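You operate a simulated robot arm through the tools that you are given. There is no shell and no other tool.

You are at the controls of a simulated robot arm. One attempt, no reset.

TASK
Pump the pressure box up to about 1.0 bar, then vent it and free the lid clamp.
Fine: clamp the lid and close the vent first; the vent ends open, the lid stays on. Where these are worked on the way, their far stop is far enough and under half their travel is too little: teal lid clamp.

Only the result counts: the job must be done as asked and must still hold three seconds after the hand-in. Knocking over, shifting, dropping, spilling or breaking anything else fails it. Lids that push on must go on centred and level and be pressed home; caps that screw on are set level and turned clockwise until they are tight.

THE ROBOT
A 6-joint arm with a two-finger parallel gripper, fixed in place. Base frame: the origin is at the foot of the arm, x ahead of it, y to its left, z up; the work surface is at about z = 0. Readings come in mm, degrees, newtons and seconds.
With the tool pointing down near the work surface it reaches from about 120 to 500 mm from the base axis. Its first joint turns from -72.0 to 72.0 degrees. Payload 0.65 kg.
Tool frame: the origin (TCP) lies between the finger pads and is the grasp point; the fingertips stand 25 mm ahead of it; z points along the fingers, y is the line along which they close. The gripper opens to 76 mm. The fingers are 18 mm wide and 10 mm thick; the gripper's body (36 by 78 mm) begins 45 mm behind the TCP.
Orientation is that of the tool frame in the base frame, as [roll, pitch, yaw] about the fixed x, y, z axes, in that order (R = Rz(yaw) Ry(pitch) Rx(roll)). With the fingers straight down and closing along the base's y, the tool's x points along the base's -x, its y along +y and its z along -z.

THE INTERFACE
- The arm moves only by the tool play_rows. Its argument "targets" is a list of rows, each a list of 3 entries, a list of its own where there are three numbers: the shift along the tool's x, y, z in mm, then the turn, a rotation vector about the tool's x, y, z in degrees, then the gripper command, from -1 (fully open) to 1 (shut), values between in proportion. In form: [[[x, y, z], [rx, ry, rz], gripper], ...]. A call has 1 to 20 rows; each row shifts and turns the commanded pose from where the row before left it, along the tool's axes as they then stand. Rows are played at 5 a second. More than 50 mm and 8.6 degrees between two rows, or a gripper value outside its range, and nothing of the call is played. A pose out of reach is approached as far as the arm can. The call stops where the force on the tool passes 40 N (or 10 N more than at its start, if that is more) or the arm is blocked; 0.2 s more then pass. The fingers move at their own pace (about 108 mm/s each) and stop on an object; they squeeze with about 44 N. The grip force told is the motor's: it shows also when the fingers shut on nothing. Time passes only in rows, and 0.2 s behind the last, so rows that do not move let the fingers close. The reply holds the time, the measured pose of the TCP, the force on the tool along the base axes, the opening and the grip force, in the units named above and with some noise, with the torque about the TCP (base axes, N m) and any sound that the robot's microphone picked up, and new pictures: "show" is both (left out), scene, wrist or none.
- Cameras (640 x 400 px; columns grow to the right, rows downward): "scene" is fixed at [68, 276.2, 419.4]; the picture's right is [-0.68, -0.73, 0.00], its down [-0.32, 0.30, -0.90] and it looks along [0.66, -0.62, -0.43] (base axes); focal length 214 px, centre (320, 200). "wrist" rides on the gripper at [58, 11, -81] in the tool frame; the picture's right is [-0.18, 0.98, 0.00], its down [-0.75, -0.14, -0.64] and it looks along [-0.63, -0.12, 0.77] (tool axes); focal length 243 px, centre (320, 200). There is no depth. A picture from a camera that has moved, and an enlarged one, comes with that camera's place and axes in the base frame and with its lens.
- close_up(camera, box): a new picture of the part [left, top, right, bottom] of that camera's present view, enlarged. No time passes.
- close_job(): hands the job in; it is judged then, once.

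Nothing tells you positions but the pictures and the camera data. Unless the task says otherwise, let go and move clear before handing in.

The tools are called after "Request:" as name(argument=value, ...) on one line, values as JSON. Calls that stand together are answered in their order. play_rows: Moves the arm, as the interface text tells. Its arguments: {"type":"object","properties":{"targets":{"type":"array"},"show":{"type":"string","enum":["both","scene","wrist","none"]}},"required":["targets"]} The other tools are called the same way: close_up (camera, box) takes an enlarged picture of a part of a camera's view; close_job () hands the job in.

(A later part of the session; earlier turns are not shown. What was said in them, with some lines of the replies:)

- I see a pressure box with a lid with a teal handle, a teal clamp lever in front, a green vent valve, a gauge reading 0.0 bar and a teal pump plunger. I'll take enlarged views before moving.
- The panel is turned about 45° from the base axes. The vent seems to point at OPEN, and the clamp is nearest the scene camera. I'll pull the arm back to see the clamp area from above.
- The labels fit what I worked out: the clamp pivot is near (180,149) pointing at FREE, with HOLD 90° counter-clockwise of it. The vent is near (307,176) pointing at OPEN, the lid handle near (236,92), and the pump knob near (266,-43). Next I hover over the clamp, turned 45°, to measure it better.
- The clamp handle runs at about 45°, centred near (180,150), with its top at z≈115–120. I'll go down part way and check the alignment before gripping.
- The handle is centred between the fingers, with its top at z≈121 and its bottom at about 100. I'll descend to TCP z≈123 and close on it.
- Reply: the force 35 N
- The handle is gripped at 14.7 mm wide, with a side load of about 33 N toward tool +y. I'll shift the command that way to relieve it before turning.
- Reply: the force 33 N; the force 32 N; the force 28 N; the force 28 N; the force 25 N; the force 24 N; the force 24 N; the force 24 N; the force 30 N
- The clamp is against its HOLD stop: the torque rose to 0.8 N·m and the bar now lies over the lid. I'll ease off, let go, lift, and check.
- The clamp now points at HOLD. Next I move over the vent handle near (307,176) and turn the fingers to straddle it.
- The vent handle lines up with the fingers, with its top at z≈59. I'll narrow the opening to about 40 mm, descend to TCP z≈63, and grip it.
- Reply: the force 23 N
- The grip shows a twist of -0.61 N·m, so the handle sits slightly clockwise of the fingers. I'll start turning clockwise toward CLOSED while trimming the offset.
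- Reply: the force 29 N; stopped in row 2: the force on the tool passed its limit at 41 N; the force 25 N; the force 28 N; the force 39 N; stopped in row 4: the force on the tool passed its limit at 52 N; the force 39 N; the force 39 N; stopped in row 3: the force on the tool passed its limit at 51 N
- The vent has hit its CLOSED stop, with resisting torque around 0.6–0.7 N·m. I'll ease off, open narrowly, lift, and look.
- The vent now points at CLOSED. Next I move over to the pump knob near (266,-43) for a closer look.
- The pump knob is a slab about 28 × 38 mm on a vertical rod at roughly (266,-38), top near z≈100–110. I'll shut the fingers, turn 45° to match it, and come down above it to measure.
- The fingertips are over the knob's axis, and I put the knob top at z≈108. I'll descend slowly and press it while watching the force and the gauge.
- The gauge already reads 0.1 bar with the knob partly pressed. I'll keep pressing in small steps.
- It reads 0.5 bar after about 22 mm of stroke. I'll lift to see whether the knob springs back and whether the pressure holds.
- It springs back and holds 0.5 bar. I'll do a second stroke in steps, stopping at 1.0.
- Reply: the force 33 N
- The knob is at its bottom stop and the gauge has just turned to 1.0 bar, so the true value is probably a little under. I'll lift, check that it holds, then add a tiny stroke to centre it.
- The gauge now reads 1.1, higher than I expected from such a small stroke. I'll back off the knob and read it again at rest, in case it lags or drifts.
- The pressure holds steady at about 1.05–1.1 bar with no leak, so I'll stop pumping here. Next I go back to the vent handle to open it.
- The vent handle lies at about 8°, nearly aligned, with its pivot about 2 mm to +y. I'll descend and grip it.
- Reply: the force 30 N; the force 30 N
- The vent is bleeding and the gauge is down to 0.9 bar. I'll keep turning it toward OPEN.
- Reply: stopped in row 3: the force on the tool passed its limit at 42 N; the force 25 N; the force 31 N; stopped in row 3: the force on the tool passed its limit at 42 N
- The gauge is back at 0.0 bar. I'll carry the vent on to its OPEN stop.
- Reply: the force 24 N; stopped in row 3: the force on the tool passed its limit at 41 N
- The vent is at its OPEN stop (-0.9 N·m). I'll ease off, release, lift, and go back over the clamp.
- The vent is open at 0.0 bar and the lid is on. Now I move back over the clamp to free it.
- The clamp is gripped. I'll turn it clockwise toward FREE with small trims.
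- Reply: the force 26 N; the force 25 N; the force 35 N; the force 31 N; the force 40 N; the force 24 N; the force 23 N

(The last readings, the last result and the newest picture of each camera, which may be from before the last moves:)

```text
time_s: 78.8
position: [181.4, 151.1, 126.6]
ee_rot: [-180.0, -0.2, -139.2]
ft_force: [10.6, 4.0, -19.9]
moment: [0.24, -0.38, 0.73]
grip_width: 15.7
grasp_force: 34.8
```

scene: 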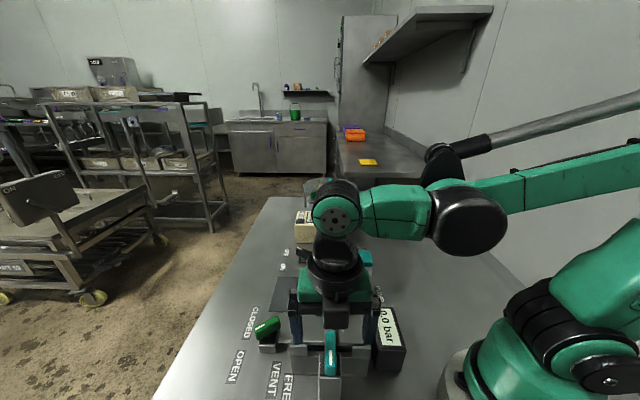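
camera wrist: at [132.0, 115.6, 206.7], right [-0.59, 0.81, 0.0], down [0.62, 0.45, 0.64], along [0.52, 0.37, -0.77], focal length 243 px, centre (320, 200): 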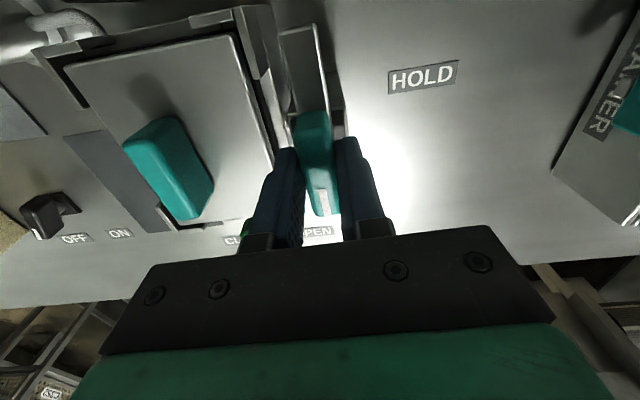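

The clamp is at its FREE stop (+0.73 N·m). I'll ease off, let go, lift clear, and check everything.

Request:
play_rows(targets=[[[0, 0, 0], [0, 0, -2.5], 1], [[0, 0, 0], [0, 0, 0], 0.5], [[0, 0, 0], [0, 0, 0], 0], [[0, 0, -20], [0, 0, 0], -0.2], [[0, 0, -40], [0, 0, 0], -0.5], [[0, 0, -45], [0, 0, 0], -1], [[0, 0, -45], [0, 0, 0], -1], [[30, 0, -30], [0, 0, 0], -1], [[0, 0, 0], [0, 0, 0], -1]])

Request:
close_up(camera="scene", box=[220, 230, 420, 400])

Request:
close_up(camera="wrist", box=[150, 0, 470, 200])

```text
time_s: 80.8
position: [158.8, 129.7, 306.5]
ee_rot: [180.0, -0.4, -136.7]
ft_force: [-0.6, 0.4, 1.0]
moment: [0.02, 0.01, 0.01]
grip_width: 75.8
grasp_force: 0.0
camera wrist: at [107.5, 97.0, 387.9], right [-0.54, 0.84, 0.0], down [0.65, 0.42, 0.64], along [0.54, 0.34, -0.77], focal length 243 px, centre (320, 200)
```

scene: 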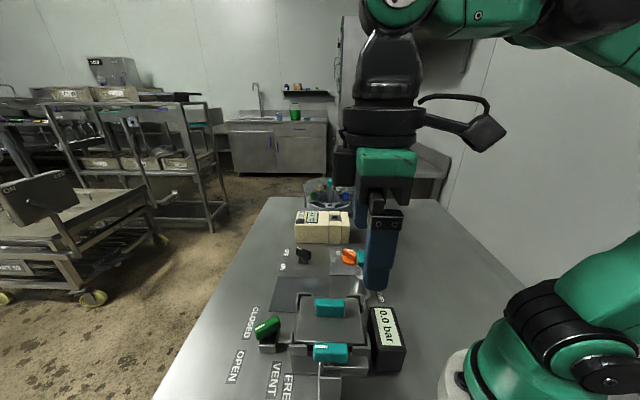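
wrist: 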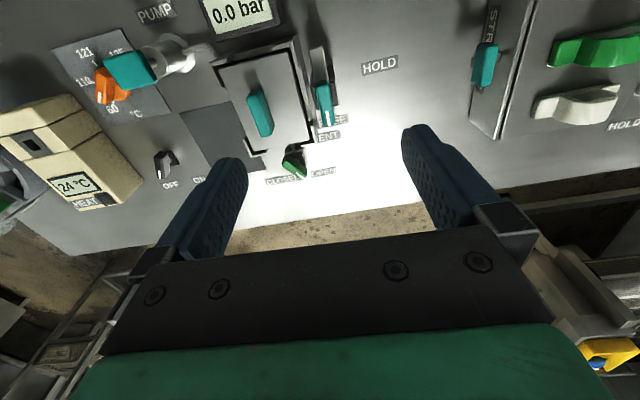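

```text
2.35 times, centred on (320, 315) of scene
camera zoom: at [67.9, 276.2, 419.4], right [-0.68, -0.73, 0.0], down [-0.32, 0.3, -0.9], along [0.66, -0.62, -0.43], focal length 505 px, centre (320, -71)
```

zoom: 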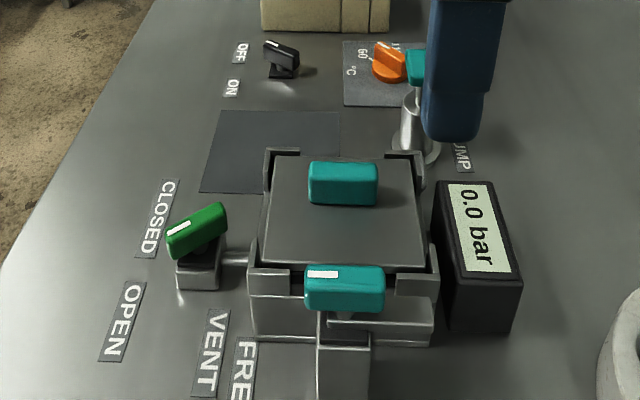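

```text
2.00 times, centred on (310, 100) of wrist
camera zoom: at [107.5, 97.0, 387.9], right [-0.54, 0.84, 0.0], down [0.65, 0.42, 0.64], along [0.54, 0.34, -0.77], focal length 485 px, centre (340, 400)
```

zoom: 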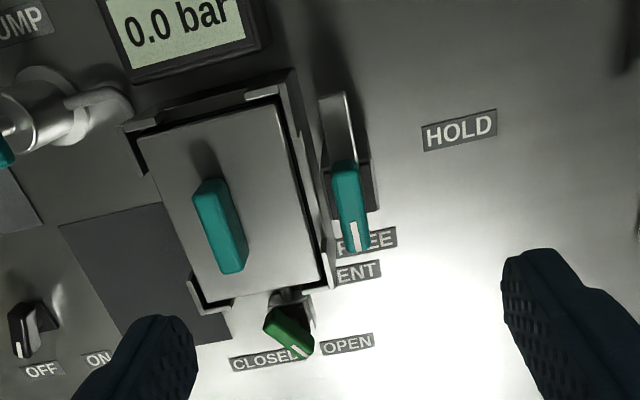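

The clamp is back at FREE, the vent is at OPEN, the gauge reads 0.0 bar, the lid is seated and nothing else has shifted. The gripper is open and clear, so I'm handing in. The pressure peaked at a displayed 1.1 bar, slightly above the 1.0 target.

Request:
close_job()

```text
The job is handed in.
```

I clamped the lid, closed the vent, pumped the box, vented it and freed the clamp, then handed the job in. The peak pressure was a little over target: the gauge showed 1.1 bar instead of 1.0.

- **Clamp and vent before pumping:** I turned the teal clamp to its HOLD stop and the vent to its CLOSED stop.
- **Pumping:** Two strokes brought the gauge to 1.0 bar. I then added a small third stroke because I thought the true value was just under 1.0, and the gauge went to 1.1. I estimate the actual pressure at about 1.05 bar. It held steady with no leak.
- **Venting:** I turned the vent to its OPEN stop, and the gauge fell to 0.0 bar before I touched the clamp.
- **Final state:** The clamp is at its FREE stop, the vent is open and the lid is on. I saw nothing else shifted. The gripper is open and clear of the box.

I didn't repeat the cycle to get closer to 1.0. It would not have undone the higher peak, and 1.1 seemed close enough to "about 1.0 bar". The hand-in reply gave no verdict, so I don't know if it passed.
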